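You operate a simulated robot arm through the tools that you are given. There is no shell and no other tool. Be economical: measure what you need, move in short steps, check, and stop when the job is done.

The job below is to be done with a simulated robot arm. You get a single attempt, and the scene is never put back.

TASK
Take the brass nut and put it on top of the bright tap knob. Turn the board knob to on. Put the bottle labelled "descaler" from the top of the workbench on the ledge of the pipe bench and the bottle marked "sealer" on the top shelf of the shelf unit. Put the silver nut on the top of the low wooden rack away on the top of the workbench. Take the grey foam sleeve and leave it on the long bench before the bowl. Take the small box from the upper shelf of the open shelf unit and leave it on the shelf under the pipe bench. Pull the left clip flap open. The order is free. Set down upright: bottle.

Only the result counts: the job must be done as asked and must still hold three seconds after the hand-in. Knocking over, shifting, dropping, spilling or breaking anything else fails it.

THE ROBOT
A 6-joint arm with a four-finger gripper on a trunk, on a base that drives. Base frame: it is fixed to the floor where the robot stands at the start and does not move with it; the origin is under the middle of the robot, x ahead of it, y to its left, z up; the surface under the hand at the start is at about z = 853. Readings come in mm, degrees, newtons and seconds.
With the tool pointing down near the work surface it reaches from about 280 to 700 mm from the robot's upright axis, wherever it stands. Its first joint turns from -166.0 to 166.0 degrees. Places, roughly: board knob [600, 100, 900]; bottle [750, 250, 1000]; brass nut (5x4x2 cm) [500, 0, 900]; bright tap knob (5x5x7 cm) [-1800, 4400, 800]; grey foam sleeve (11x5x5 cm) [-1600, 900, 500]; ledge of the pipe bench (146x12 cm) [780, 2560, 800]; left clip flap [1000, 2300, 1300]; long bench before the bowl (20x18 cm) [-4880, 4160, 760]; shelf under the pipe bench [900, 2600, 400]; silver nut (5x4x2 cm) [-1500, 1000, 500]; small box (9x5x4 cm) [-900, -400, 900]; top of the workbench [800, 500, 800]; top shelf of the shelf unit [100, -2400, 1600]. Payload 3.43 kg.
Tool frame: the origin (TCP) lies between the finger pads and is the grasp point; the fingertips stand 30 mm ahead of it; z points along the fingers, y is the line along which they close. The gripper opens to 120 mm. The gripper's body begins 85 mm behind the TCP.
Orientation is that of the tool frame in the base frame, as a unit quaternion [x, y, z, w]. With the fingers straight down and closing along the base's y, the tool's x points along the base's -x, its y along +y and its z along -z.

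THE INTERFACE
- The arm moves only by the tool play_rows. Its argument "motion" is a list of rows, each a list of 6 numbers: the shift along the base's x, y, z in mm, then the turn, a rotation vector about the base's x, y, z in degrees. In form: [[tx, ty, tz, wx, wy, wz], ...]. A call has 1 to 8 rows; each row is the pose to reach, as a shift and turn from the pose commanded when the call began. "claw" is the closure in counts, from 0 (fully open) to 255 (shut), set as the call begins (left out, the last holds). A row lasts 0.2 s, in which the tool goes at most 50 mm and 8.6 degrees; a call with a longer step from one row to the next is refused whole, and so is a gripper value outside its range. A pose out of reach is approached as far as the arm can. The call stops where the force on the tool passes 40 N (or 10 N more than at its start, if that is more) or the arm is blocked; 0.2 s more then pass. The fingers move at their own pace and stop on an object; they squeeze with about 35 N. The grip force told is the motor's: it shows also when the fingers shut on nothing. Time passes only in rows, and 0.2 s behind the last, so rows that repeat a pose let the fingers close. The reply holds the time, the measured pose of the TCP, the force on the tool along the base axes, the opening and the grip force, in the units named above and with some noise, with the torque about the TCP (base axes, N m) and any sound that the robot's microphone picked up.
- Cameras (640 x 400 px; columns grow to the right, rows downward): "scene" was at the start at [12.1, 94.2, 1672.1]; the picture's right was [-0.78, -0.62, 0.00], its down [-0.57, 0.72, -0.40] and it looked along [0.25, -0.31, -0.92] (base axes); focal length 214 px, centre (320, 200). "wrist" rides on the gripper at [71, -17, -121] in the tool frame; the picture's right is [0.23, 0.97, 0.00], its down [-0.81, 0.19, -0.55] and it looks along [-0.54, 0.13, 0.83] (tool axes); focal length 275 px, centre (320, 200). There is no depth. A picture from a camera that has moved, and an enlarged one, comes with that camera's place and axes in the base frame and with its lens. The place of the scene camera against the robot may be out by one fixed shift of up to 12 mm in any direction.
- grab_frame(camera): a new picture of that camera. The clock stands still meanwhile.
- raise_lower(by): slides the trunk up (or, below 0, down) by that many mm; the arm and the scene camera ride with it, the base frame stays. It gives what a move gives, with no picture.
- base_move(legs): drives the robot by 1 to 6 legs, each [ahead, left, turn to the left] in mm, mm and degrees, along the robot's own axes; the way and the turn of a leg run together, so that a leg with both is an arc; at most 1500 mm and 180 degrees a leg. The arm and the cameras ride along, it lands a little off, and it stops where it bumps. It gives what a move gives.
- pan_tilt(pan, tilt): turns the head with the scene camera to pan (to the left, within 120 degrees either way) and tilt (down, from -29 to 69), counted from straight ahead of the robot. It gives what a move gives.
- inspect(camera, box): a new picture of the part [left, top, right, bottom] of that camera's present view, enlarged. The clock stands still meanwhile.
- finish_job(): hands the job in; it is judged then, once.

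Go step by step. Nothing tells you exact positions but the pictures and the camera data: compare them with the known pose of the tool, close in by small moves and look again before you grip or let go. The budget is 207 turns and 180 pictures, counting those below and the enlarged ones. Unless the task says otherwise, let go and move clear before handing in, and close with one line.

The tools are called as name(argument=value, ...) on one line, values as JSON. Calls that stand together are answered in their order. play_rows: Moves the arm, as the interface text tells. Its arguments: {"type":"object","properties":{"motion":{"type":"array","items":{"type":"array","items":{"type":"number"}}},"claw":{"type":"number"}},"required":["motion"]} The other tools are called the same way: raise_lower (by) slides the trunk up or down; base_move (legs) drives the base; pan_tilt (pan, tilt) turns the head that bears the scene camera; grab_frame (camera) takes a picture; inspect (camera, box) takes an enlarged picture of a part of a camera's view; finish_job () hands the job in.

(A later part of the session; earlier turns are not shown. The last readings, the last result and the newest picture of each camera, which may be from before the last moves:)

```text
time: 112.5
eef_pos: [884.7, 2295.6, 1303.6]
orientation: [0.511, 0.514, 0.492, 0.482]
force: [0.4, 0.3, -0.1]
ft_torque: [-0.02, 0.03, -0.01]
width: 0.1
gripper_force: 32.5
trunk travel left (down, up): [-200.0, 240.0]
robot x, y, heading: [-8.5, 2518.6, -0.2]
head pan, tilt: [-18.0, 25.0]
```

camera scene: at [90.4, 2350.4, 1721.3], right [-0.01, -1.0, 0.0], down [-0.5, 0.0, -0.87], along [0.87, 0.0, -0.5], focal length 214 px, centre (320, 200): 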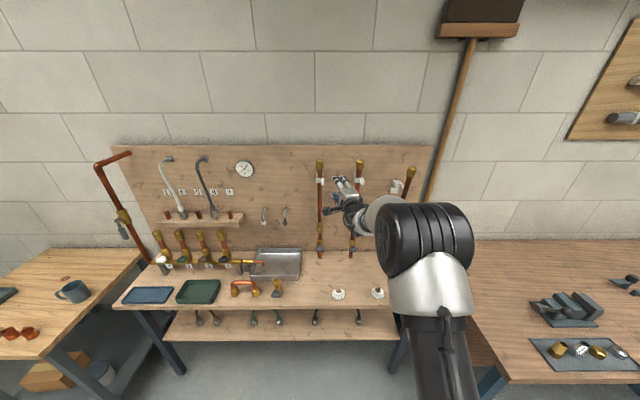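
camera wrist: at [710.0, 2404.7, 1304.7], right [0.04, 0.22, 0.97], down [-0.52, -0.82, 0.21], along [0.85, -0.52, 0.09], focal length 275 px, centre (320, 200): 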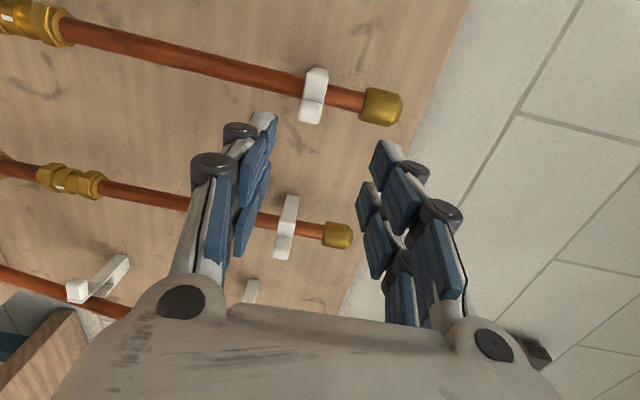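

play_rows(motion=[[25, 0, 0, 0, 0, 0], [50, 0, 0, 0, 0, 0], [50, 0, 0, 0, 0, 0]])

inspect(camera="wrist", box=[220, 20, 420, 180])

play_rows(motion=[[0, 10, 0, 0, 0, 0], [0, 20, 0, 0, 0, 0], [0, 30, 0, 0, 0, 0], [0, 40, 0, 0, 0, 0], [0, 50, 0, 0, 0, 0], [0, 60, 0, 0, 0, 0]])

inspect(camera="wrist", box=[220, 20, 420, 180])

```text
time: 113.2
eef_pos: [916.6, 2294.9, 1303.2]
orientation: [0.512, 0.514, 0.491, 0.483]
force: [0.0, -0.1, 0.1]
ft_torque: [0.02, -0.03, -0.03]
width: 0.0
gripper_force: 33.5
out of reach, approached as far as the arm can: row 2, 3
trunk travel left (down, up): [-200.0, 240.0]
robot x, y, heading: [-7.2, 2523.0, -0.2]
head pan, tilt: [-18.0, 25.0]
```

```text
2.50 times, centred on (320, 100) of wrist
camera zoom: at [796.4, 2366.0, 1293.3], right [0.05, 0.22, 0.97], down [-0.53, -0.82, 0.21], along [0.84, -0.53, 0.08], focal length 688 px, centre (320, 450)
```

zoom: 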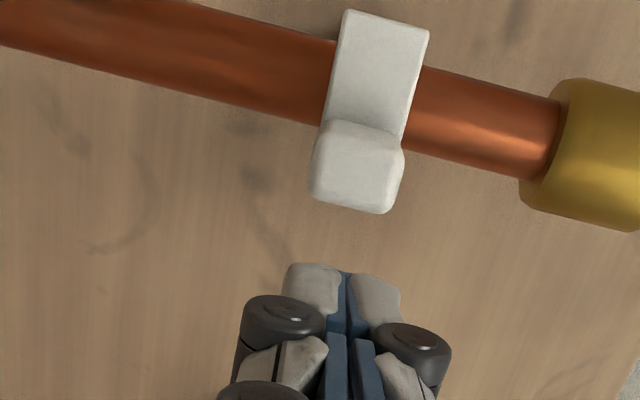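

```text
time: 114.7
eef_pos: [914.6, 2356.4, 1303.7]
orientation: [0.512, 0.514, 0.492, 0.482]
force: [0.6, 0.3, -0.1]
ft_torque: [-0.01, -0.01, -0.02]
width: 0.0
gripper_force: 33.3
trunk travel left (down, up): [-200.0, 240.0]
robot x, y, heading: [-7.7, 2517.1, -0.3]
head pan, tilt: [-18.0, 25.0]
```

```text
2.50 times, centred on (320, 100) of wrist
camera zoom: at [795.0, 2427.6, 1293.9], right [0.05, 0.22, 0.97], down [-0.53, -0.82, 0.21], along [0.85, -0.53, 0.08], focal length 688 px, centre (320, 450)
```

zoom: 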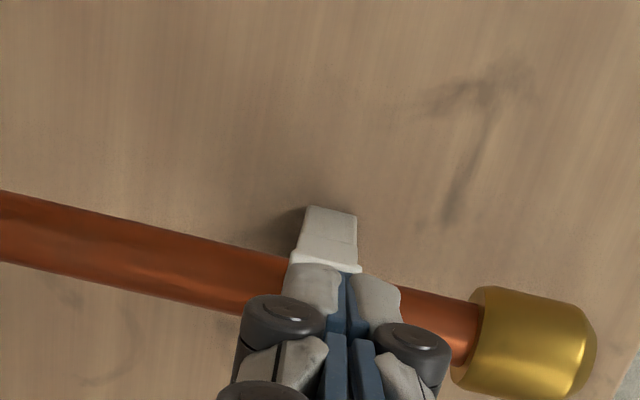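

play_rows(motion=[[-40, 0, 0, 0, 0, 0], [-40, -40, 0, 0, 0, 0], [-40, -62, 0, 0, 0, 0], [-40, -62, 0, 0, 0, 0]])

base_move(legs=[[50, 0, 0]])

inspect(camera="wrist", box=[220, 20, 420, 180])

```text
time: 115.7
eef_pos: [878.6, 2293.4, 1301.7]
orientation: [0.512, 0.513, 0.493, 0.482]
force: [-0.2, -0.7, -0.4]
ft_torque: [-0.02, 0.03, 0.0]
width: 0.0
gripper_force: 33.1
trunk travel left (down, up): [-200.0, 240.0]
robot x, y, heading: [-3.3, 2518.6, 0.0]
head pan, tilt: [-18.0, 25.0]
```

```text
time: 116.6
eef_pos: [927.9, 2292.4, 1302.1]
orientation: [0.512, 0.514, 0.492, 0.481]
force: [0.5, 0.5, -0.3]
ft_torque: [0.03, -0.06, -0.01]
width: 0.0
gripper_force: 34.0
trunk travel left (down, up): [-200.0, 240.0]
robot x, y, heading: [46.1, 2514.2, -0.2]
head pan, tilt: [-18.0, 25.0]
```

```text
2.50 times, centred on (320, 100) of wrist
camera zoom: at [807.0, 2363.9, 1291.7], right [0.05, 0.22, 0.97], down [-0.53, -0.82, 0.21], along [0.85, -0.53, 0.08], focal length 688 px, centre (320, 450)
```

zoom: 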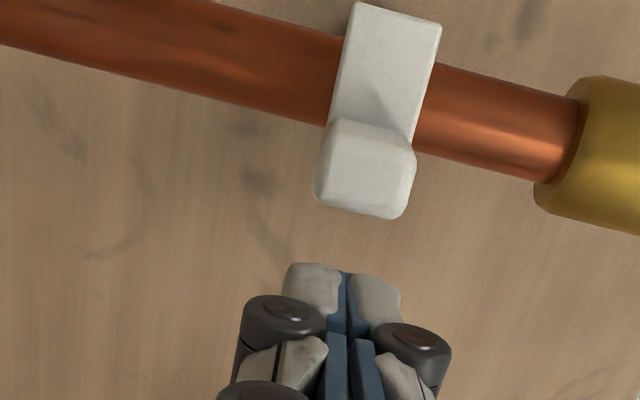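

play_rows(motion=[[15, 0, 0, 0, 0, 0], [15, 10, 0, 0, 0, 0], [15, 20, 0, 0, 0, 0], [15, 30, 0, 0, 0, 0], [14, 40, 0, 0, 0, 0], [13, 50, 0, 0, 0, 0], [12, 60, 0, 0, 0, 0]])

inspect(camera="wrist", box=[220, 20, 420, 180])

```text
time: 117.8
eef_pos: [935.0, 2318.7, 1303.5]
orientation: [0.517, 0.509, 0.489, 0.484]
force: [-14.2, -9.3, 3.6]
ft_torque: [0.14, -0.1, 0.13]
width: 0.1
gripper_force: 33.1
trunk travel left (down, up): [-200.0, 240.0]
robot x, y, heading: [47.2, 2520.1, -0.6]
head pan, tilt: [-18.0, 25.0]
stopped in row 6: the force on the tool passed its limit at 44 N (the readings are from after the stop); the commanded pose is now the measured one
```

```text
2.50 times, centred on (320, 100) of wrist
camera zoom: at [815.2, 2392.0, 1293.4], right [0.05, 0.22, 0.97], down [-0.55, -0.81, 0.21], along [0.84, -0.54, 0.08], focal length 688 px, centre (320, 450)
```

zoom: 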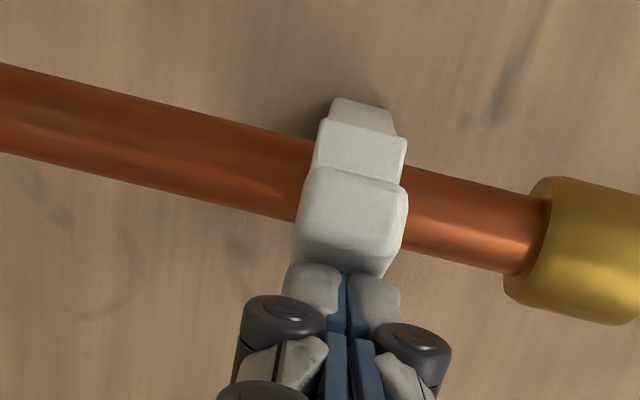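

play_rows(motion=[[-3, 5, 0, 0, 0, 0], [-6, 11, 0, 0, 0, 0], [-8, 18, 0, 0, 0, 0], [-8, 25, 0, 0, 0, 0], [-8, 32, 0, 0, 0, 0], [-6, 40, 0, 0, 0, 0]])

inspect(camera="wrist", box=[220, 20, 420, 180])

```text
time: 119.2
eef_pos: [933.4, 2365.2, 1299.7]
orientation: [0.515, 0.513, 0.489, 0.483]
force: [-1.0, 0.5, 0.0]
ft_torque: [-0.05, -0.02, 0.0]
width: 0.0
gripper_force: 33.5
trunk travel left (down, up): [-200.0, 240.0]
robot x, y, heading: [48.0, 2521.0, -0.6]
head pan, tilt: [-18.0, 25.0]
```

```text
2.50 times, centred on (320, 100) of wrist
camera zoom: at [811.9, 2437.9, 1290.1], right [0.05, 0.22, 0.97], down [-0.54, -0.81, 0.22], along [0.84, -0.54, 0.08], focal length 688 px, centre (320, 450)
```

zoom: 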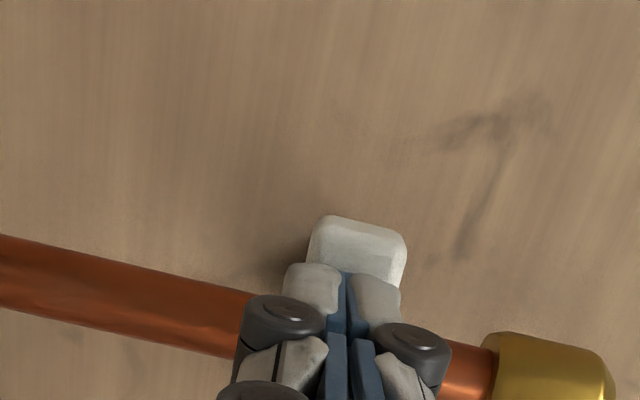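

play_rows(motion=[[-10, -12, 0, 0, 0, 0], [-50, -20, 0, 0, 0, 0], [-90, -25, 0, 0, 0, 0], [-130, -70, 0, 0, 0, 0]])

inspect(camera="wrist", box=[220, 20, 420, 180])

inspect(camera="scene", box=[270, 150, 390, 230])

```text
refused: row 4 steps farther than a row can; nothing moved
```

```text
2.50 times, centred on (320, 100) of wrist
camera zoom: at [811.9, 2437.9, 1290.1], right [0.05, 0.22, 0.97], down [-0.54, -0.81, 0.22], along [0.84, -0.54, 0.08], focal length 688 px, centre (320, 450)
```

zoom: 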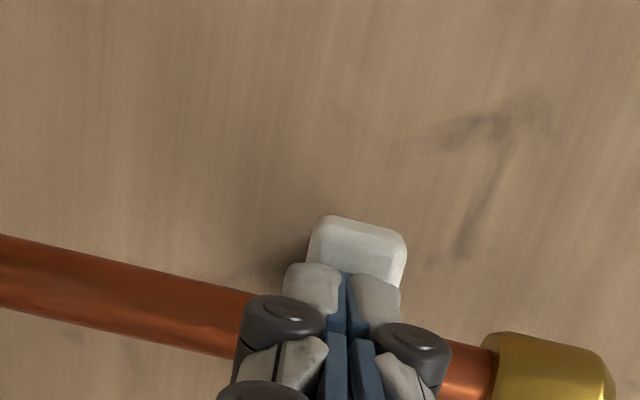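

```text
5.00 times, centred on (330, 190) of scene
camera zoom: at [107.8, 2630.3, 1729.2], right [-0.31, -0.95, 0.0], down [-0.4, 0.13, -0.91], along [0.86, -0.29, -0.42], focal length 1072 px, centre (270, 250)
```

zoom: 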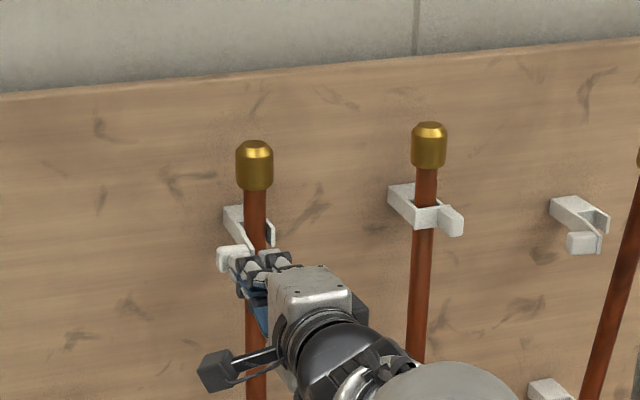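

The left flap is open now. I back off and bring the tool down again.

play_rows(motion=[[-10, -10, 0, 0, 0, 0], [-45, -18, 0, 0, 0, 0], [-85, -22, 0, 0, 0, 0], [-115, -50, 0, 0, 0, 0], [-145, -80, 0, 0, 0, 0]])

base_move(legs=[[-250, 0, 0]])

play_rows(motion=[[0, 0, -8, 0, 8, 0], [0, 0, -16, 0, 16, 0], [0, 0, -24, 0, 24, 0], [0, 0, -32, 0, 32, 0], [-10, 0, -40, 0, 40, 0], [-20, 0, -48, 0, 48, 0], [-30, 0, -56, 0, 56, 0]], claw=0)

play_rows(motion=[[0, 0, -10, 0, 8, 0], [0, 0, -20, 0, 16, 0], [0, 0, -30, 0, 24, 0], [0, 0, -40, 0, 32, 0], [0, 0, -50, 0, 34, 0]])

inspect(camera="scene", box=[200, 100, 440, 300])

```text
time: 120.4
eef_pos: [786.8, 2283.9, 1298.2]
orientation: [0.515, 0.512, 0.489, 0.482]
force: [-0.8, -0.1, -0.1]
ft_torque: [-0.04, -0.01, 0.01]
width: 0.2
gripper_force: 33.7
trunk travel left (down, up): [-200.0, 240.0]
robot x, y, heading: [41.0, 2516.5, -0.1]
head pan, tilt: [-18.0, 25.0]
```

```text
time: 122.2
eef_pos: [536.7, 2282.7, 1298.6]
orientation: [0.516, 0.511, 0.488, 0.485]
force: [-1.1, -1.5, 0.9]
ft_torque: [-0.02, 0.02, -0.03]
width: 0.0
gripper_force: 33.9
trunk travel left (down, up): [-200.0, 240.0]
robot x, y, heading: [-203.0, 2523.0, -0.6]
head pan, tilt: [-18.0, 25.0]
```

```text
time: 123.8
eef_pos: [508.1, 2281.8, 1243.0]
orientation: [0.686, 0.678, 0.187, 0.187]
force: [-1.2, -0.1, 0.4]
ft_torque: [0.0, -0.04, 0.03]
width: 117.4
gripper_force: 0.0
trunk travel left (down, up): [-200.0, 240.0]
robot x, y, heading: [-206.3, 2523.4, -0.6]
head pan, tilt: [-18.0, 25.0]
```

```text
time: 125.0
eef_pos: [443.1, 2303.5, 1171.1]
orientation: [0.71, 0.704, -0.022, -0.02]
force: [0.6, -0.7, 1.1]
ft_torque: [0.03, 0.06, 0.0]
width: 119.6
gripper_force: 0.1
out of reach, approached as far as the arm can: row 3, 4, 5
trunk travel left (down, up): [-200.0, 240.0]
robot x, y, heading: [-204.7, 2524.6, -0.6]
head pan, tilt: [-18.0, 25.0]
```

```text
2.00 times, centred on (320, 200) of scene
camera zoom: at [-139.6, 2631.5, 1729.1], right [-0.32, -0.95, 0.0], down [-0.4, 0.14, -0.91], along [0.86, -0.29, -0.42], focal length 429 px, centre (320, 200)
```

zoom: 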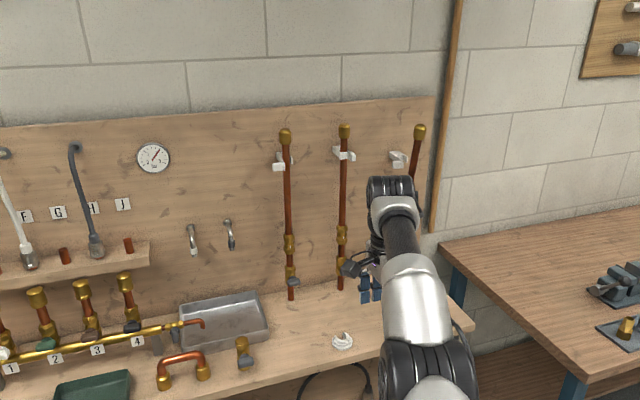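

base_move(legs=[[0, 0, 0.6], [0, -1200, 0], [0, -1150, 0], [200, 0, 0]])

pan_tilt(pan=-10, tilt=40)

grab_frame(camera="scene")

```text
time: 138.0
eef_pos: [616.8, -35.8, 1170.6]
orientation: [0.713, 0.701, -0.022, -0.02]
force: [0.0, -0.4, -0.5]
ft_torque: [0.02, 0.07, -0.01]
width: 119.9
gripper_force: 0.0
trunk travel left (down, up): [-200.0, 240.0]
robot x, y, heading: [-30.0, 184.5, -1.2]
head pan, tilt: [-18.0, 25.0]
```

```text
time: 138.8
eef_pos: [614.9, -35.9, 1172.9]
orientation: [0.712, 0.701, -0.021, -0.02]
force: [0.7, 1.1, 0.3]
ft_torque: [0.03, -0.01, 0.02]
width: 120.3
gripper_force: 0.1
trunk travel left (down, up): [-200.0, 240.0]
robot x, y, heading: [-31.6, 186.3, -1.3]
head pan, tilt: [-10.0, 40.0]
```

```text
95 pictures are left
camera scene: at [31.1, 310.1, 1705.9], right [-0.19, -0.98, 0.0], down [-0.63, 0.12, -0.77], along [0.75, -0.15, -0.64], focal length 214 px, centre (320, 200)
```

scene: 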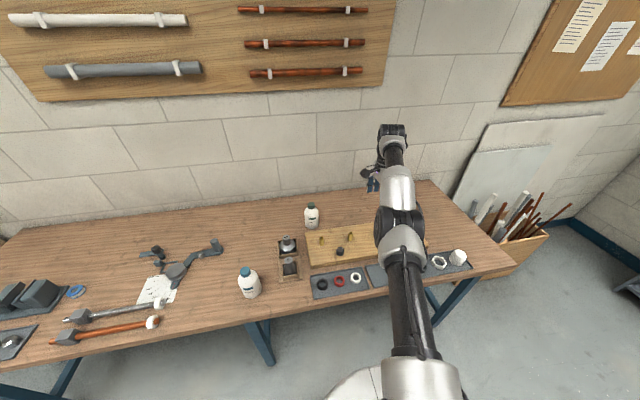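

play_rows(motion=[[-10, 40, 5, 0, -1, 0], [-20, 80, 10, 0, -2, 0], [-30, 120, 15, 0, -3, 0], [-40, 160, 20, 0, -3.4, 0], [-50, 200, 25, 0, -3.4, 1], [-55, 228, 25, 0, -3.4, 2], [-55, 228, 25, 0, -3.4, 2]])

base_move(legs=[[0, 0, 1.2], [160, 0, 0]])

grab_frame(camera="wrist")

```text
time: 140.4
eef_pos: [647.6, 52.9, 1203.8]
orientation: [0.702, 0.712, -0.002, 0.0]
force: [-0.8, -0.4, -0.1]
ft_torque: [0.02, 0.0, -0.02]
width: 119.9
gripper_force: 0.0
out of reach, approached as far as the arm can: row 1, 2, 3, 4, 5, 6, 7
trunk travel left (down, up): [-200.0, 240.0]
robot x, y, heading: [-33.2, 187.9, -1.1]
head pan, tilt: [-10.0, 40.0]
```

```text
time: 142.2
eef_pos: [809.4, 66.5, 1203.3]
orientation: [0.694, 0.72, -0.002, 0.0]
force: [0.0, 0.3, 0.3]
ft_torque: [-0.04, 0.04, -0.01]
width: 120.0
gripper_force: 0.0
trunk travel left (down, up): [-200.0, 240.0]
robot x, y, heading: [121.9, 182.5, 0.1]
head pan, tilt: [-10.0, 40.0]
```

```text
94 pictures are left
camera wrist: at [791.2, 138.0, 1324.2], right [0.96, 0.27, 0.0], down [0.22, -0.8, 0.55], along [0.15, -0.53, -0.83], focal length 275 px, centre (320, 200)
```

wrist: 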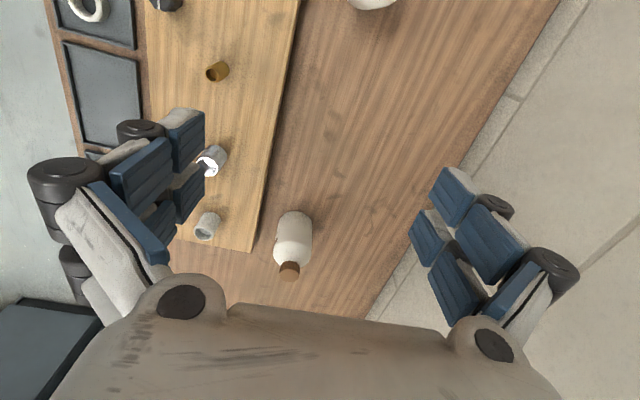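

play_rows(motion=[[-20, 10, 0, 0, 0, 8], [-40, 20, 0, 0, 0, 16], [-60, 30, 0, 0, 0, 24], [-80, 40, 0, 0, 0, 32], [-100, 60, 0, 0, 0, 40], [-110, 80, 0, 0, 0, 48], [-110, 100, 0, 0, 0, 56], [-110, 120, 0, 0, 0, 64]])

play_rows(motion=[[20, 0, -10, 0, 0, 8], [40, 5, -20, 0, 0, 16], [60, 5, -30, 0, 0, 24], [60, 5, -60, 0, 0, 24]])

grab_frame(camera="wrist")

```text
time: 144.0
eef_pos: [770.9, 164.3, 1295.2]
orientation: [0.27, 0.962, -0.012, -0.039]
force: [-0.1, -1.6, 0.0]
ft_torque: [0.03, 0.04, -0.02]
width: 119.9
gripper_force: 0.1
out of reach, approached as far as the arm can: row 1, 2, 3, 4, 5, 6, 7, 8
trunk travel left (down, up): [-200.0, 240.0]
robot x, y, heading: [130.0, 185.8, -0.2]
head pan, tilt: [-10.0, 40.0]
```

```text
time: 145.0
eef_pos: [802.5, 170.2, 1224.2]
orientation: [0.064, 0.997, -0.02, -0.036]
force: [1.3, 0.0, -0.8]
ft_torque: [-0.02, 0.19, 0.01]
width: 119.2
gripper_force: 0.0
out of reach, approached as far as the arm can: row 1, 2, 3, 4
trunk travel left (down, up): [-200.0, 240.0]
robot x, y, heading: [127.3, 184.5, 0.1]
head pan, tilt: [-10.0, 40.0]
```

```text
93 pictures are left
camera wrist: at [740.7, 167.1, 1351.1], right [-0.1, 0.99, -0.03], down [0.87, 0.1, 0.49], along [0.49, 0.03, -0.87], focal length 275 px, centre (320, 200)
```

wrist: 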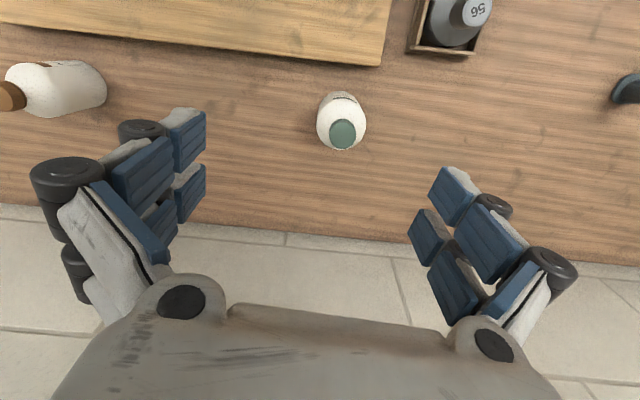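

play_rows(motion=[[0, 10, -40, 0, 0, 0], [0, 20, -80, 0, 0, 0], [0, 25, -120, 0, 0, 0], [0, 25, -120, 0, 0, 0]])

```text
time: 146.0
eef_pos: [796.6, 194.4, 1109.5]
orientation: [0.065, 0.997, -0.02, -0.034]
force: [0.6, 0.6, 0.5]
ft_torque: [-0.01, -0.01, -0.03]
width: 119.9
gripper_force: 0.1
trunk travel left (down, up): [-200.0, 240.0]
robot x, y, heading: [127.5, 187.3, -0.3]
head pan, tilt: [-10.0, 40.0]
```

play_rows(motion=[[15, 1, 0, 1, -2, 3.5], [30, 2, -5, 2, -4.2, 7], [40, 2, -10, 2, -4.2, 7], [40, 2, -10, 2, -4.2, 7]])

grab_frame(camera="wrist")

```text
time: 147.0
eef_pos: [837.9, 195.6, 1098.3]
orientation: [0.005, 1.0, -0.001, 0.001]
force: [-0.3, -0.2, 0.6]
ft_torque: [0.0, 0.0, 0.03]
width: 119.9
gripper_force: 0.1
trunk travel left (down, up): [-200.0, 240.0]
robot x, y, heading: [129.5, 183.0, 0.2]
head pan, tilt: [-10.0, 40.0]
```

```text
92 pictures are left
camera wrist: at [765.6, 181.8, 1219.0], right [-0.22, 0.97, 0.0], down [0.81, 0.19, 0.55], along [0.54, 0.12, -0.83], focal length 275 px, centre (320, 200)
```

wrist: 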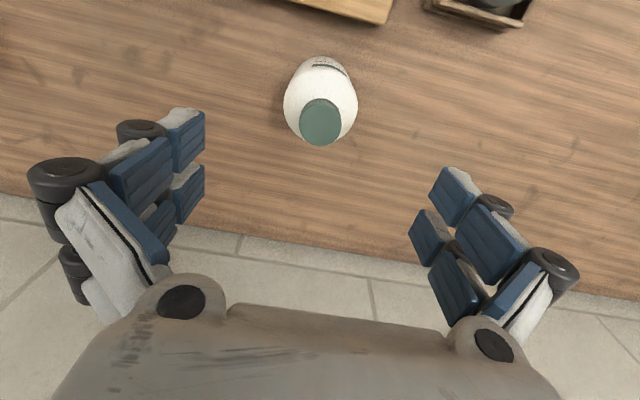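

play_rows(motion=[[-5, 1, -45, 0, 0, 0], [-5, 1, -90, 0, 0, 0], [-5, 1, -135, 0, 0, 0], [-5, 1, -166, 0, 0, 0], [-5, 1, -166, 0, 0, 0]])

grab_frame(camera="wrist")

```text
time: 148.2
eef_pos: [832.0, 198.8, 930.5]
orientation: [0.005, 1.0, -0.002, 0.001]
force: [-0.8, -0.3, 0.2]
ft_torque: [0.01, 0.0, 0.0]
width: 120.1
gripper_force: 0.0
trunk travel left (down, up): [-200.0, 240.0]
robot x, y, heading: [129.7, 189.3, -0.2]
head pan, tilt: [-10.0, 40.0]
```

```text
91 pictures are left
camera wrist: at [760.9, 183.8, 1051.2], right [-0.22, 0.98, 0.0], down [0.81, 0.19, 0.56], along [0.54, 0.12, -0.83], focal length 275 px, centre (320, 200)
```

wrist: 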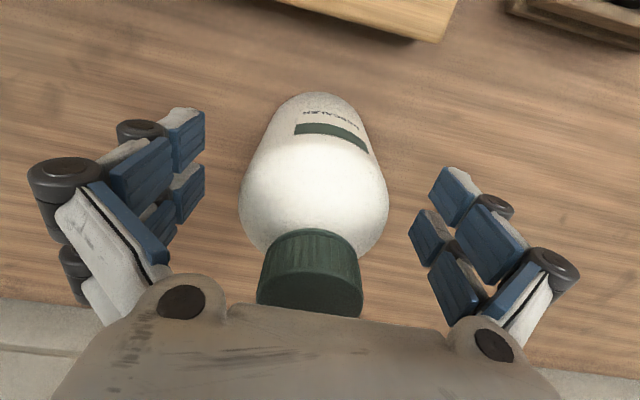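

play_rows(motion=[[0, -2, 0, 0, 0, 0], [0, -2, 0, 0, 0, 0], [0, -2, 0, 0, 0, 0], [0, -2, 0, 0, 0, 0], [0, -2, 0, 0, 0, 0], [0, -2, 0, 0, 0, 0]], claw=255)

play_rows(motion=[[0, 0, 15, 0, 0, 0], [0, 0, 60, 0, 0, 0], [0, 0, 105, 0, 0, 0], [-20, 0, 150, 0, 0, 0], [-60, 0, 175, 0, 0, 0], [-100, 0, 200, 0, 0, 0]])

grab_frame(camera="wrist")

```text
time: 149.6
eef_pos: [831.4, 196.7, 931.5]
orientation: [0.004, 1.0, -0.002, 0.002]
force: [-0.4, 0.6, 0.2]
ft_torque: [0.14, 0.07, 0.04]
width: 72.2
gripper_force: 35.0
trunk travel left (down, up): [-200.0, 240.0]
robot x, y, heading: [128.5, 186.7, -0.1]
head pan, tilt: [-10.0, 40.0]
```

```text
time: 151.0
eef_pos: [729.3, 195.2, 1133.3]
orientation: [0.004, 1.0, -0.003, 0.002]
force: [-0.5, 0.2, -3.4]
ft_torque: [-0.02, 0.0, 0.02]
width: 72.2
gripper_force: 35.1
trunk travel left (down, up): [-200.0, 240.0]
robot x, y, heading: [127.9, 185.7, 0.1]
head pan, tilt: [-10.0, 40.0]
```

```text
90 pictures are left
camera wrist: at [657.9, 181.2, 1253.5], right [-0.22, 0.98, 0.0], down [0.81, 0.19, 0.56], along [0.54, 0.12, -0.83], focal length 275 px, centre (320, 200)
```

wrist: 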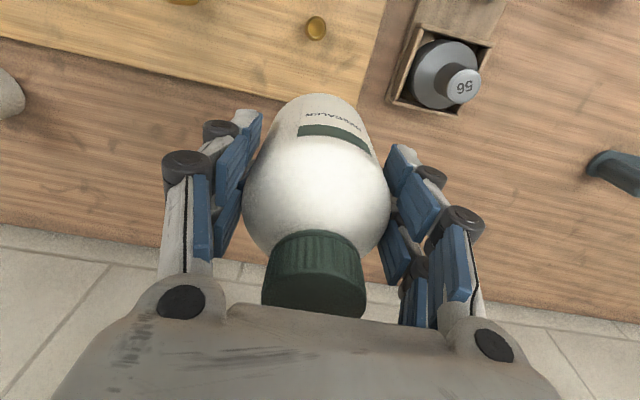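

Descaler is held. I take it to the pipe bench's front strip, aiming at the free spot near (775,2410).

base_move(legs=[[-300, 0, 0], [0, 1120, 0], [0, 1110, 0], [250, 0, 0]])

pan_tilt(pan=0, tilt=45)

grab_frame(camera="scene")

```text
time: 165.1
eef_pos: [700.1, 2408.8, 1130.3]
orientation: [0.011, 1.0, -0.002, 0.001]
force: [0.5, 0.4, -5.0]
ft_torque: [-0.06, 0.05, -0.01]
width: 72.5
gripper_force: 35.0
trunk travel left (down, up): [-200.0, 240.0]
robot x, y, heading: [96.7, 2404.2, -0.6]
head pan, tilt: [-10.0, 40.0]
```

```text
time: 165.8
eef_pos: [699.7, 2409.0, 1130.7]
orientation: [0.01, 1.0, -0.002, 0.001]
force: [0.7, 0.1, -4.1]
ft_torque: [0.0, 0.03, -0.02]
width: 72.3
gripper_force: 35.1
trunk travel left (down, up): [-200.0, 240.0]
robot x, y, heading: [97.8, 2405.2, -0.8]
head pan, tilt: [0.0, 45.0]
```

```text
89 pictures are left
camera scene: at [155.2, 2546.5, 1698.6], right [-0.01, -1.0, 0.0], down [-0.71, 0.01, -0.71], along [0.71, -0.01, -0.71], focal length 214 px, centre (320, 200)
```

scene: 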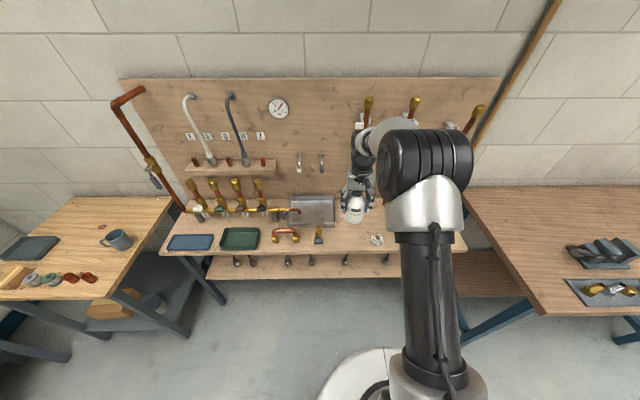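

play_rows(motion=[[24, 0, -30, 0, 0, 0], [48, 0, -60, 0, 0, 0], [72, 1, -90, 0, 0, 0], [73, 1, -135, 0, 0, 0], [73, 1, -180, 0, 0, 0], [73, 1, -215, 0, 0, 0], [73, 1, -230, 0, 0, 0]])

inspect(camera="scene", box=[270, 170, 430, 270])

```text
time: 167.4
eef_pos: [772.4, 2411.0, 902.3]
orientation: [0.011, 1.0, -0.001, 0.002]
force: [0.4, -0.4, -3.9]
ft_torque: [-0.02, 0.05, -0.02]
width: 72.0
gripper_force: 35.4
trunk travel left (down, up): [-200.0, 240.0]
robot x, y, heading: [93.7, 2407.2, -0.7]
head pan, tilt: [0.0, 45.0]
```

```text
4.00 times, centred on (350, 220) of scene
camera zoom: at [155.5, 2546.6, 1698.6], right [-0.01, -1.0, 0.0], down [-0.71, 0.01, -0.71], along [0.71, -0.01, -0.71], focal length 858 px, centre (200, 120)
```

zoom: 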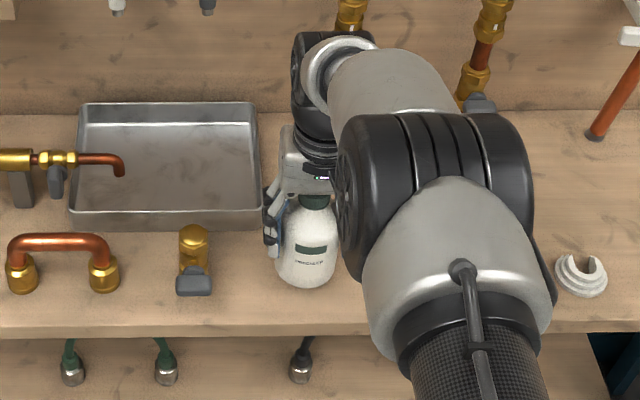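

play_rows(motion=[[0, 0, -10, 0, 0, 0], [0, 0, -15, 0, 0, 0], [0, 0, -19, 0, 0, 0], [0, 0, -22, 0, 0, 0], [0, 0, -25, 0, 0, 0]])

```text
time: 168.6
eef_pos: [772.9, 2410.3, 881.4]
orientation: [0.01, 1.0, -0.003, 0.006]
force: [-5.3, 0.3, 23.7]
ft_torque: [0.02, 0.4, 0.07]
width: 72.5
gripper_force: 35.0
trunk travel left (down, up): [-200.0, 240.0]
robot x, y, heading: [94.0, 2405.6, -0.8]
head pan, tilt: [0.0, 45.0]
```

play_rows(motion=[[0, 0, 2, 0, 0, 0], [0, 0, 2, 0, 0, 0]])

play_rows(motion=[[0, 0, 0, 0, 0, 0], [0, 0, 0, 0, 0, 0], [0, 0, 0, 0, 0, 0], [0, 0, 20, 0, 0, 0], [0, 0, 60, 0, 0, 0], [0, 0, 105, 0, 0, 0], [0, 0, 150, 0, 0, 0], [-40, 0, 180, 0, 0, 0]], claw=0)

play_rows(motion=[[-40, 0, 20, 0, 0, 0], [-80, 0, 40, 0, 0, 0], [-120, 0, 60, 0, 0, 0], [-160, 0, 80, 0, 0, 0]])

inspect(camera="scene", box=[270, 170, 430, 270])

```text
time: 169.2
eef_pos: [773.2, 2410.3, 880.9]
orientation: [0.01, 1.0, -0.001, 0.004]
force: [-1.4, -0.4, 22.4]
ft_torque: [0.06, -0.39, 0.04]
width: 72.5
gripper_force: 35.7
trunk travel left (down, up): [-200.0, 240.0]
robot x, y, heading: [93.3, 2405.2, -0.9]
head pan, tilt: [0.0, 45.0]
```

```text
time: 171.0
eef_pos: [732.1, 2412.0, 1060.7]
orientation: [0.01, 1.0, -0.002, 0.002]
force: [-0.2, -0.6, -0.3]
ft_torque: [-0.02, -0.06, 0.01]
width: 119.9
gripper_force: 0.1
trunk travel left (down, up): [-200.0, 240.0]
robot x, y, heading: [97.1, 2408.4, -0.8]
head pan, tilt: [0.0, 45.0]
```

```text
time: 172.0
eef_pos: [573.2, 2410.1, 1138.9]
orientation: [0.01, 1.0, -0.002, 0.003]
force: [0.4, 0.2, -0.9]
ft_torque: [-0.02, 0.0, 0.03]
width: 120.1
gripper_force: 0.0
trunk travel left (down, up): [-200.0, 240.0]
robot x, y, heading: [95.7, 2403.2, -0.8]
head pan, tilt: [0.0, 45.0]
```

```text
4.00 times, centred on (350, 220) of scene
camera zoom: at [153.4, 2546.6, 1698.7], right [-0.01, -1.0, 0.0], down [-0.71, 0.01, -0.71], along [0.71, -0.01, -0.71], focal length 858 px, centre (200, 120)
```

zoom: 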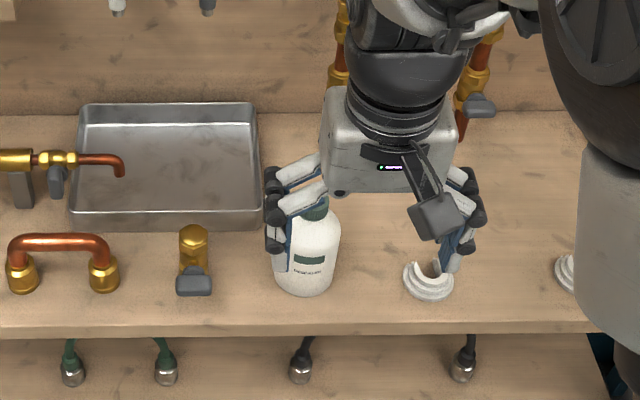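

Descaler stands upright on the ledge. Next the silver nut: I drive to the low rack.

base_move(legs=[[-550, 0, 0.8], [0, 0, 180], [0, 1400, 0], [250, 0, 0]])

grab_frame(camera="scene")

```text
time: 190.4
eef_pos: [-1198.4, 1012.1, 1138.4]
orientation: [1.0, -0.014, 0.0, -0.001]
force: [0.3, 0.7, -0.2]
ft_torque: [0.0, -0.04, -0.01]
width: 120.0
gripper_force: 0.0
trunk travel left (down, up): [-200.0, 240.0]
robot x, y, heading: [-719.0, 1014.8, 178.8]
head pan, tilt: [0.0, 45.0]
```

```text
86 pictures are left
camera scene: at [-789.2, 874.1, 1698.5], right [0.02, 1.0, 0.0], down [0.71, -0.01, -0.71], along [-0.71, 0.01, -0.71], focal length 214 px, centre (320, 200)
```

scene: 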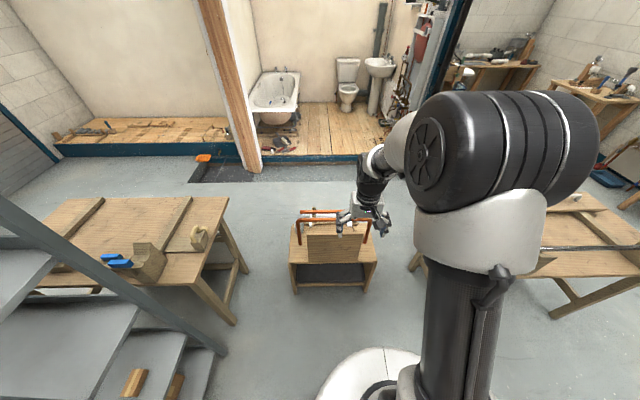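

inspect(camera="scene", box=[275, 190, 395, 300])

grab_frame(camera="wrist")

```text
3.64 times, centred on (335, 245) of scene
camera zoom: at [-789.2, 874.1, 1698.5], right [0.02, 1.0, 0.0], down [0.71, -0.01, -0.71], along [-0.71, 0.01, -0.71], focal length 780 px, centre (266, 36)
```

zoom: 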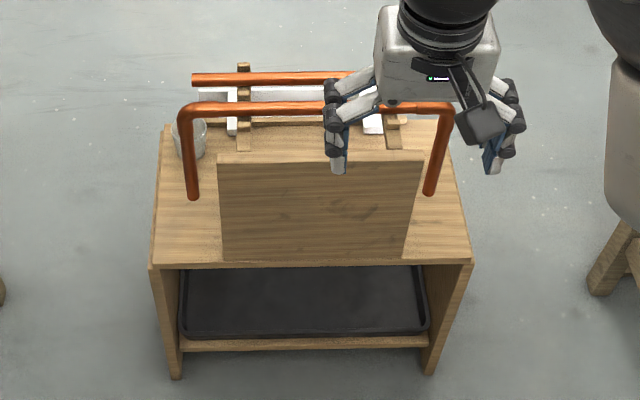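

```text
84 pictures are left
camera wrist: at [-1125.0, 1028.0, 1259.5], right [0.2, -0.98, 0.0], down [-0.81, -0.17, 0.55], along [-0.54, -0.11, -0.83], focal length 275 px, centre (320, 200)
```

wrist: 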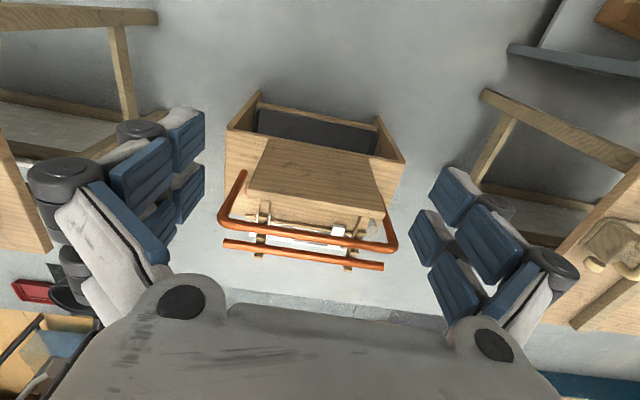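

inspect(camera="wrist", box=[205, 80, 425, 280])

```text
2.00 times, centred on (315, 180) of wrist
camera zoom: at [-1125.0, 1028.0, 1259.5], right [0.2, -0.98, 0.0], down [-0.81, -0.17, 0.55], along [-0.54, -0.11, -0.83], focal length 551 px, centre (330, 240)
```

zoom: 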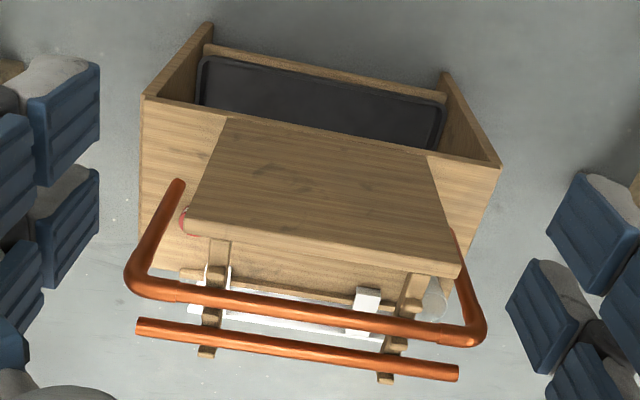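

The nut must be behind the upright board; I go around to the rack's far side.

base_move(legs=[[0, -1400, 0], [0, -600, 0], [1400, 0, 0], [280, 0, 0], [0, 0, -179]])

pan_tilt(pan=-75, tilt=35)

grab_frame(camera="scene")

```text
time: 216.2
eef_pos: [-1872.2, 3085.1, 1138.6]
orientation: [0.023, 1.0, -0.002, 0.002]
force: [0.0, 0.7, 0.6]
ft_torque: [-0.03, -0.01, 0.01]
width: 120.2
gripper_force: 0.2
trunk travel left (down, up): [-200.0, 240.0]
robot x, y, heading: [-2349.9, 3091.2, -2.3]
head pan, tilt: [0.0, 45.0]
```

```text
time: 217.7
eef_pos: [-1870.8, 3086.2, 1138.6]
orientation: [0.023, 1.0, -0.002, 0.001]
force: [0.3, 0.2, 0.3]
ft_torque: [0.01, -0.02, 0.01]
width: 120.2
gripper_force: 0.1
trunk travel left (down, up): [-200.0, 240.0]
robot x, y, heading: [-2349.3, 3093.2, -2.4]
head pan, tilt: [-75.0, 35.0]
```

```text
82 pictures are left
camera scene: at [-2349.0, 3148.4, 1713.4], right [-0.97, -0.22, 0.0], down [-0.13, 0.56, -0.82], along [0.18, -0.8, -0.57], focal length 214 px, centre (320, 200)
```

scene: 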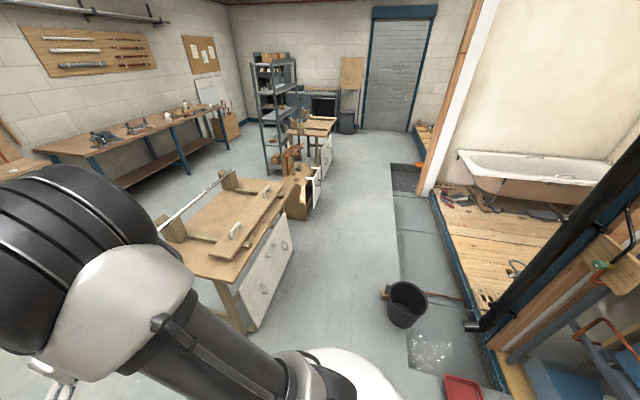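

base_move(legs=[[0, 0, 2.4], [165, 0, 0], [0, -1400, 0], [0, -680, 0]])

pan_tilt(pan=0, tilt=60)

grab_frame(camera="scene")

grab_frame(camera="wrist")

```text
time: 229.6
eef_pos: [-1734.9, 979.4, 1139.5]
orientation: [0.021, 1.0, -0.002, 0.002]
force: [-0.1, -0.3, -0.4]
ft_torque: [0.01, 0.01, -0.03]
width: 120.0
gripper_force: 0.1
trunk travel left (down, up): [-200.0, 240.0]
robot x, y, heading: [-2213.8, 983.0, -2.0]
head pan, tilt: [-75.0, 35.0]
```

```text
time: 231.0
eef_pos: [-1735.0, 979.6, 1137.7]
orientation: [0.02, 1.0, -0.002, 0.002]
force: [1.1, 0.4, 0.9]
ft_torque: [-0.03, 0.0, 0.01]
width: 119.9
gripper_force: 0.0
trunk travel left (down, up): [-200.0, 240.0]
robot x, y, heading: [-2210.2, 984.4, -1.8]
head pan, tilt: [0.0, 60.0]
```

```text
81 pictures are left
camera scene: at [-2165.5, 1123.6, 1679.1], right [-0.03, -1.0, 0.0], down [-0.87, 0.03, -0.5], along [0.5, -0.02, -0.87], focal length 214 px, centre (320, 200)
```

scene: 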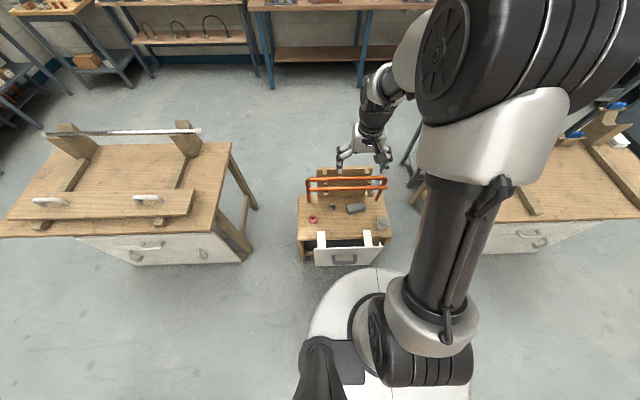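

```text
80 pictures are left
camera wrist: at [-1805.5, 967.2, 1259.8], right [-0.19, 0.98, 0.0], down [0.82, 0.16, 0.55], along [0.55, 0.1, -0.83], focal length 275 px, centre (320, 200)
```

wrist: 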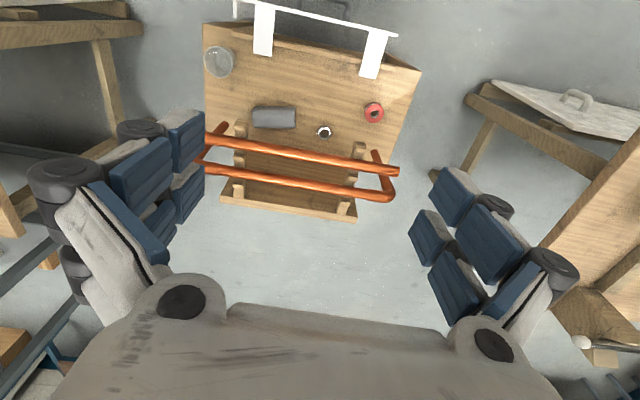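

inspect(camera="wrist", box=[200, 40, 420, 210])

inspect(camera="scene", box=[285, 160, 405, 270])

```text
2.35 times, centred on (310, 125) of wrist
camera zoom: at [-1805.5, 967.2, 1259.8], right [-0.19, 0.98, 0.0], down [0.82, 0.16, 0.55], along [0.55, 0.1, -0.83], focal length 648 px, centre (344, 376)
```

zoom: 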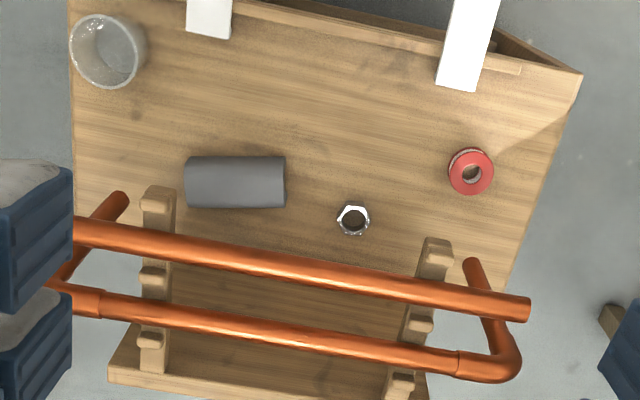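

```text
3.64 times, centred on (345, 215) of scene
camera zoom: at [-2165.5, 1123.6, 1679.1], right [-0.03, -1.0, 0.0], down [-0.87, 0.03, -0.5], along [0.5, -0.02, -0.87], focal length 780 px, centre (229, 146)
```

zoom: 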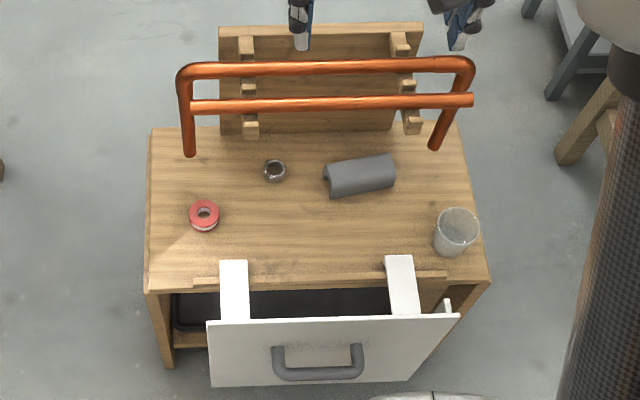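

inspect(camera="wrist", box=[310, 120, 340, 142])

raise_lower(by=-190)

```text
16.00 times, centred on (325, 131) of wrist
camera zoom: at [-1805.5, 967.2, 1259.8], right [-0.19, 0.98, 0.0], down [0.82, 0.16, 0.55], along [0.55, 0.1, -0.83], focal length 4404 px, centre (240, 1304)
```

zoom: 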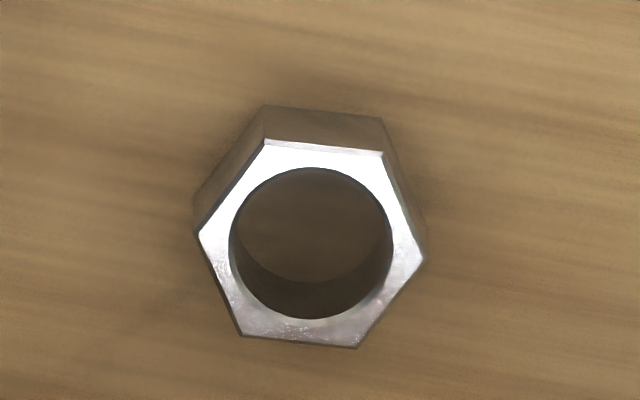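

```text
time: 233.1
eef_pos: [-1734.3, 979.3, 950.2]
orientation: [0.02, 1.0, -0.002, 0.002]
force: [-0.3, 0.6, 0.3]
ft_torque: [0.03, 0.01, 0.01]
width: 120.2
gripper_force: 0.0
trunk travel left (down, up): [-10.0, 430.0]
robot x, y, heading: [-2213.1, 985.7, -1.8]
head pan, tilt: [0.0, 60.0]
```

Nut at about (−1527,1027), under the copper pipes, so I must come in tilted ~50° from this side. I yaw and pitch the tool while lowering.

play_rows(motion=[[5, 25, -30, 0, 0, -8], [10, 50, -60, 0, 0, -16], [15, 75, -90, 0, 0, -23], [15, 86, -120, 0, 0, -23], [15, 86, -120, 0, 0, -23]], claw=125)

play_rows(motion=[[5, 0, -20, -3.42, -7.24, 0], [10, 0, -40, -6.84, -14.5, 0], [20, 0, -65, -10.3, -21.7, 0], [35, 0, -90, -13.7, -29, 0], [50, 0, -115, -17.1, -36.2, 0], [80, 0, -145, -17.1, -36.2, 0], [106, 0, -180, -17.1, -36.2, 0], [106, 0, -220, -17.1, -36.2, 0]])

grab_frame(camera="wrist")

grab_frame(camera="scene")

```text
time: 234.3
eef_pos: [-1718.7, 1067.0, 829.1]
orientation: [0.221, 0.975, -0.002, 0.001]
force: [0.8, -0.4, -0.5]
ft_torque: [0.03, -0.02, 0.02]
width: 61.3
gripper_force: 0.1
trunk travel left (down, up): [-10.0, 430.0]
robot x, y, heading: [-2211.9, 984.2, -1.8]
head pan, tilt: [0.0, 60.0]
```

```text
time: 236.1
eef_pos: [-1611.7, 1065.6, 609.4]
orientation: [0.206, 0.916, -0.077, 0.335]
force: [1.4, -1.4, 0.0]
ft_torque: [0.02, 0.03, 0.01]
width: 61.5
gripper_force: 0.1
trunk travel left (down, up): [-10.0, 430.0]
robot x, y, heading: [-2209.2, 982.3, -2.0]
head pan, tilt: [0.0, 60.0]
```

```text
76 pictures are left
camera wrist: at [-1738.4, 1108.0, 655.2], right [0.26, 0.95, -0.15], down [0.32, 0.06, 0.95], along [0.91, -0.29, -0.29], focal length 275 px, centre (320, 200)
```

wrist: 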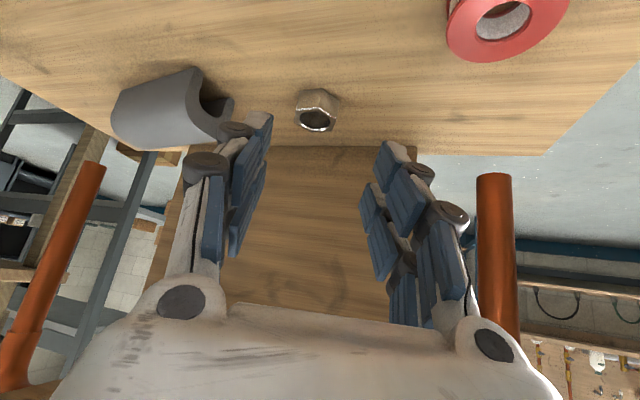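

```text
75 pictures are left
camera scene: at [-2165.4, 1123.8, 1489.1], right [-0.03, -1.0, 0.0], down [-0.87, 0.03, -0.5], along [0.5, -0.02, -0.87], focal length 214 px, centre (320, 200)
```

scene: 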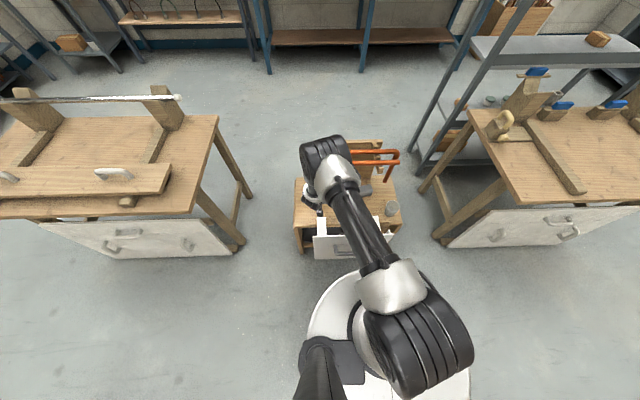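

play_rows(motion=[[28, -13, -35, 0, 0, 0], [52, -25, -65, 0, 0, 0], [68, -32, -84, 0, 0, 0], [68, -32, -84, 0, 0, 0]])

grab_frame(camera="wrist")

```text
time: 236.9
eef_pos: [-1544.1, 1034.4, 535.8]
orientation: [0.205, 0.914, -0.076, 0.341]
force: [-6.2, -0.8, 14.7]
ft_torque: [-0.34, 0.42, -0.11]
width: 68.4
gripper_force: 4.8
trunk travel left (down, up): [-10.0, 430.0]
robot x, y, heading: [-2211.9, 985.2, -1.6]
head pan, tilt: [0.0, 60.0]
stopped in row 4: the force on the tool passed its limit at 49 N (the readings are from after the stop); the commanded pose is now the measured one
```

```text
74 pictures are left
camera wrist: at [-1670.8, 1078.6, 579.9], right [0.26, 0.95, -0.15], down [0.31, 0.06, 0.95], along [0.91, -0.29, -0.28], focal length 275 px, centre (320, 200)
```

wrist: 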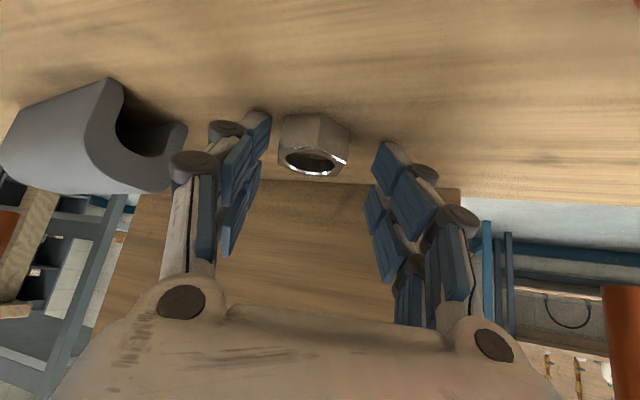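

play_rows(motion=[[-4, 1, 2.5, 0, 0, 0], [-4, 1, 2.5, 0, 0, 0], [-4, 1, 2.5, 0, 0, 0], [-4, 1, 2.5, 0, 0, 0], [-4, 1, 2.5, 0, 0, 0]], claw=255)

grab_frame(camera="wrist")

```text
time: 238.1
eef_pos: [-1547.4, 1035.6, 537.6]
orientation: [0.208, 0.913, -0.077, 0.341]
force: [1.6, -11.1, 23.1]
ft_torque: [-0.43, -0.09, -0.04]
width: 35.1
gripper_force: 34.8
trunk travel left (down, up): [-10.0, 430.0]
robot x, y, heading: [-2215.2, 981.8, -1.7]
head pan, tilt: [0.0, 60.0]
```

```text
73 pictures are left
camera wrist: at [-1674.5, 1078.4, 582.4], right [0.26, 0.95, -0.15], down [0.31, 0.06, 0.95], along [0.91, -0.29, -0.28], focal length 275 px, centre (320, 200)
```

wrist: 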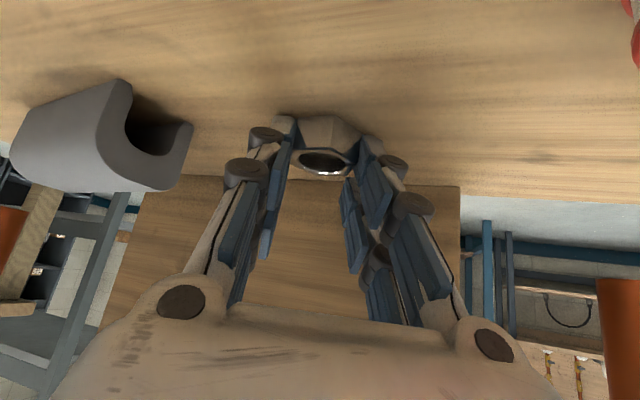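

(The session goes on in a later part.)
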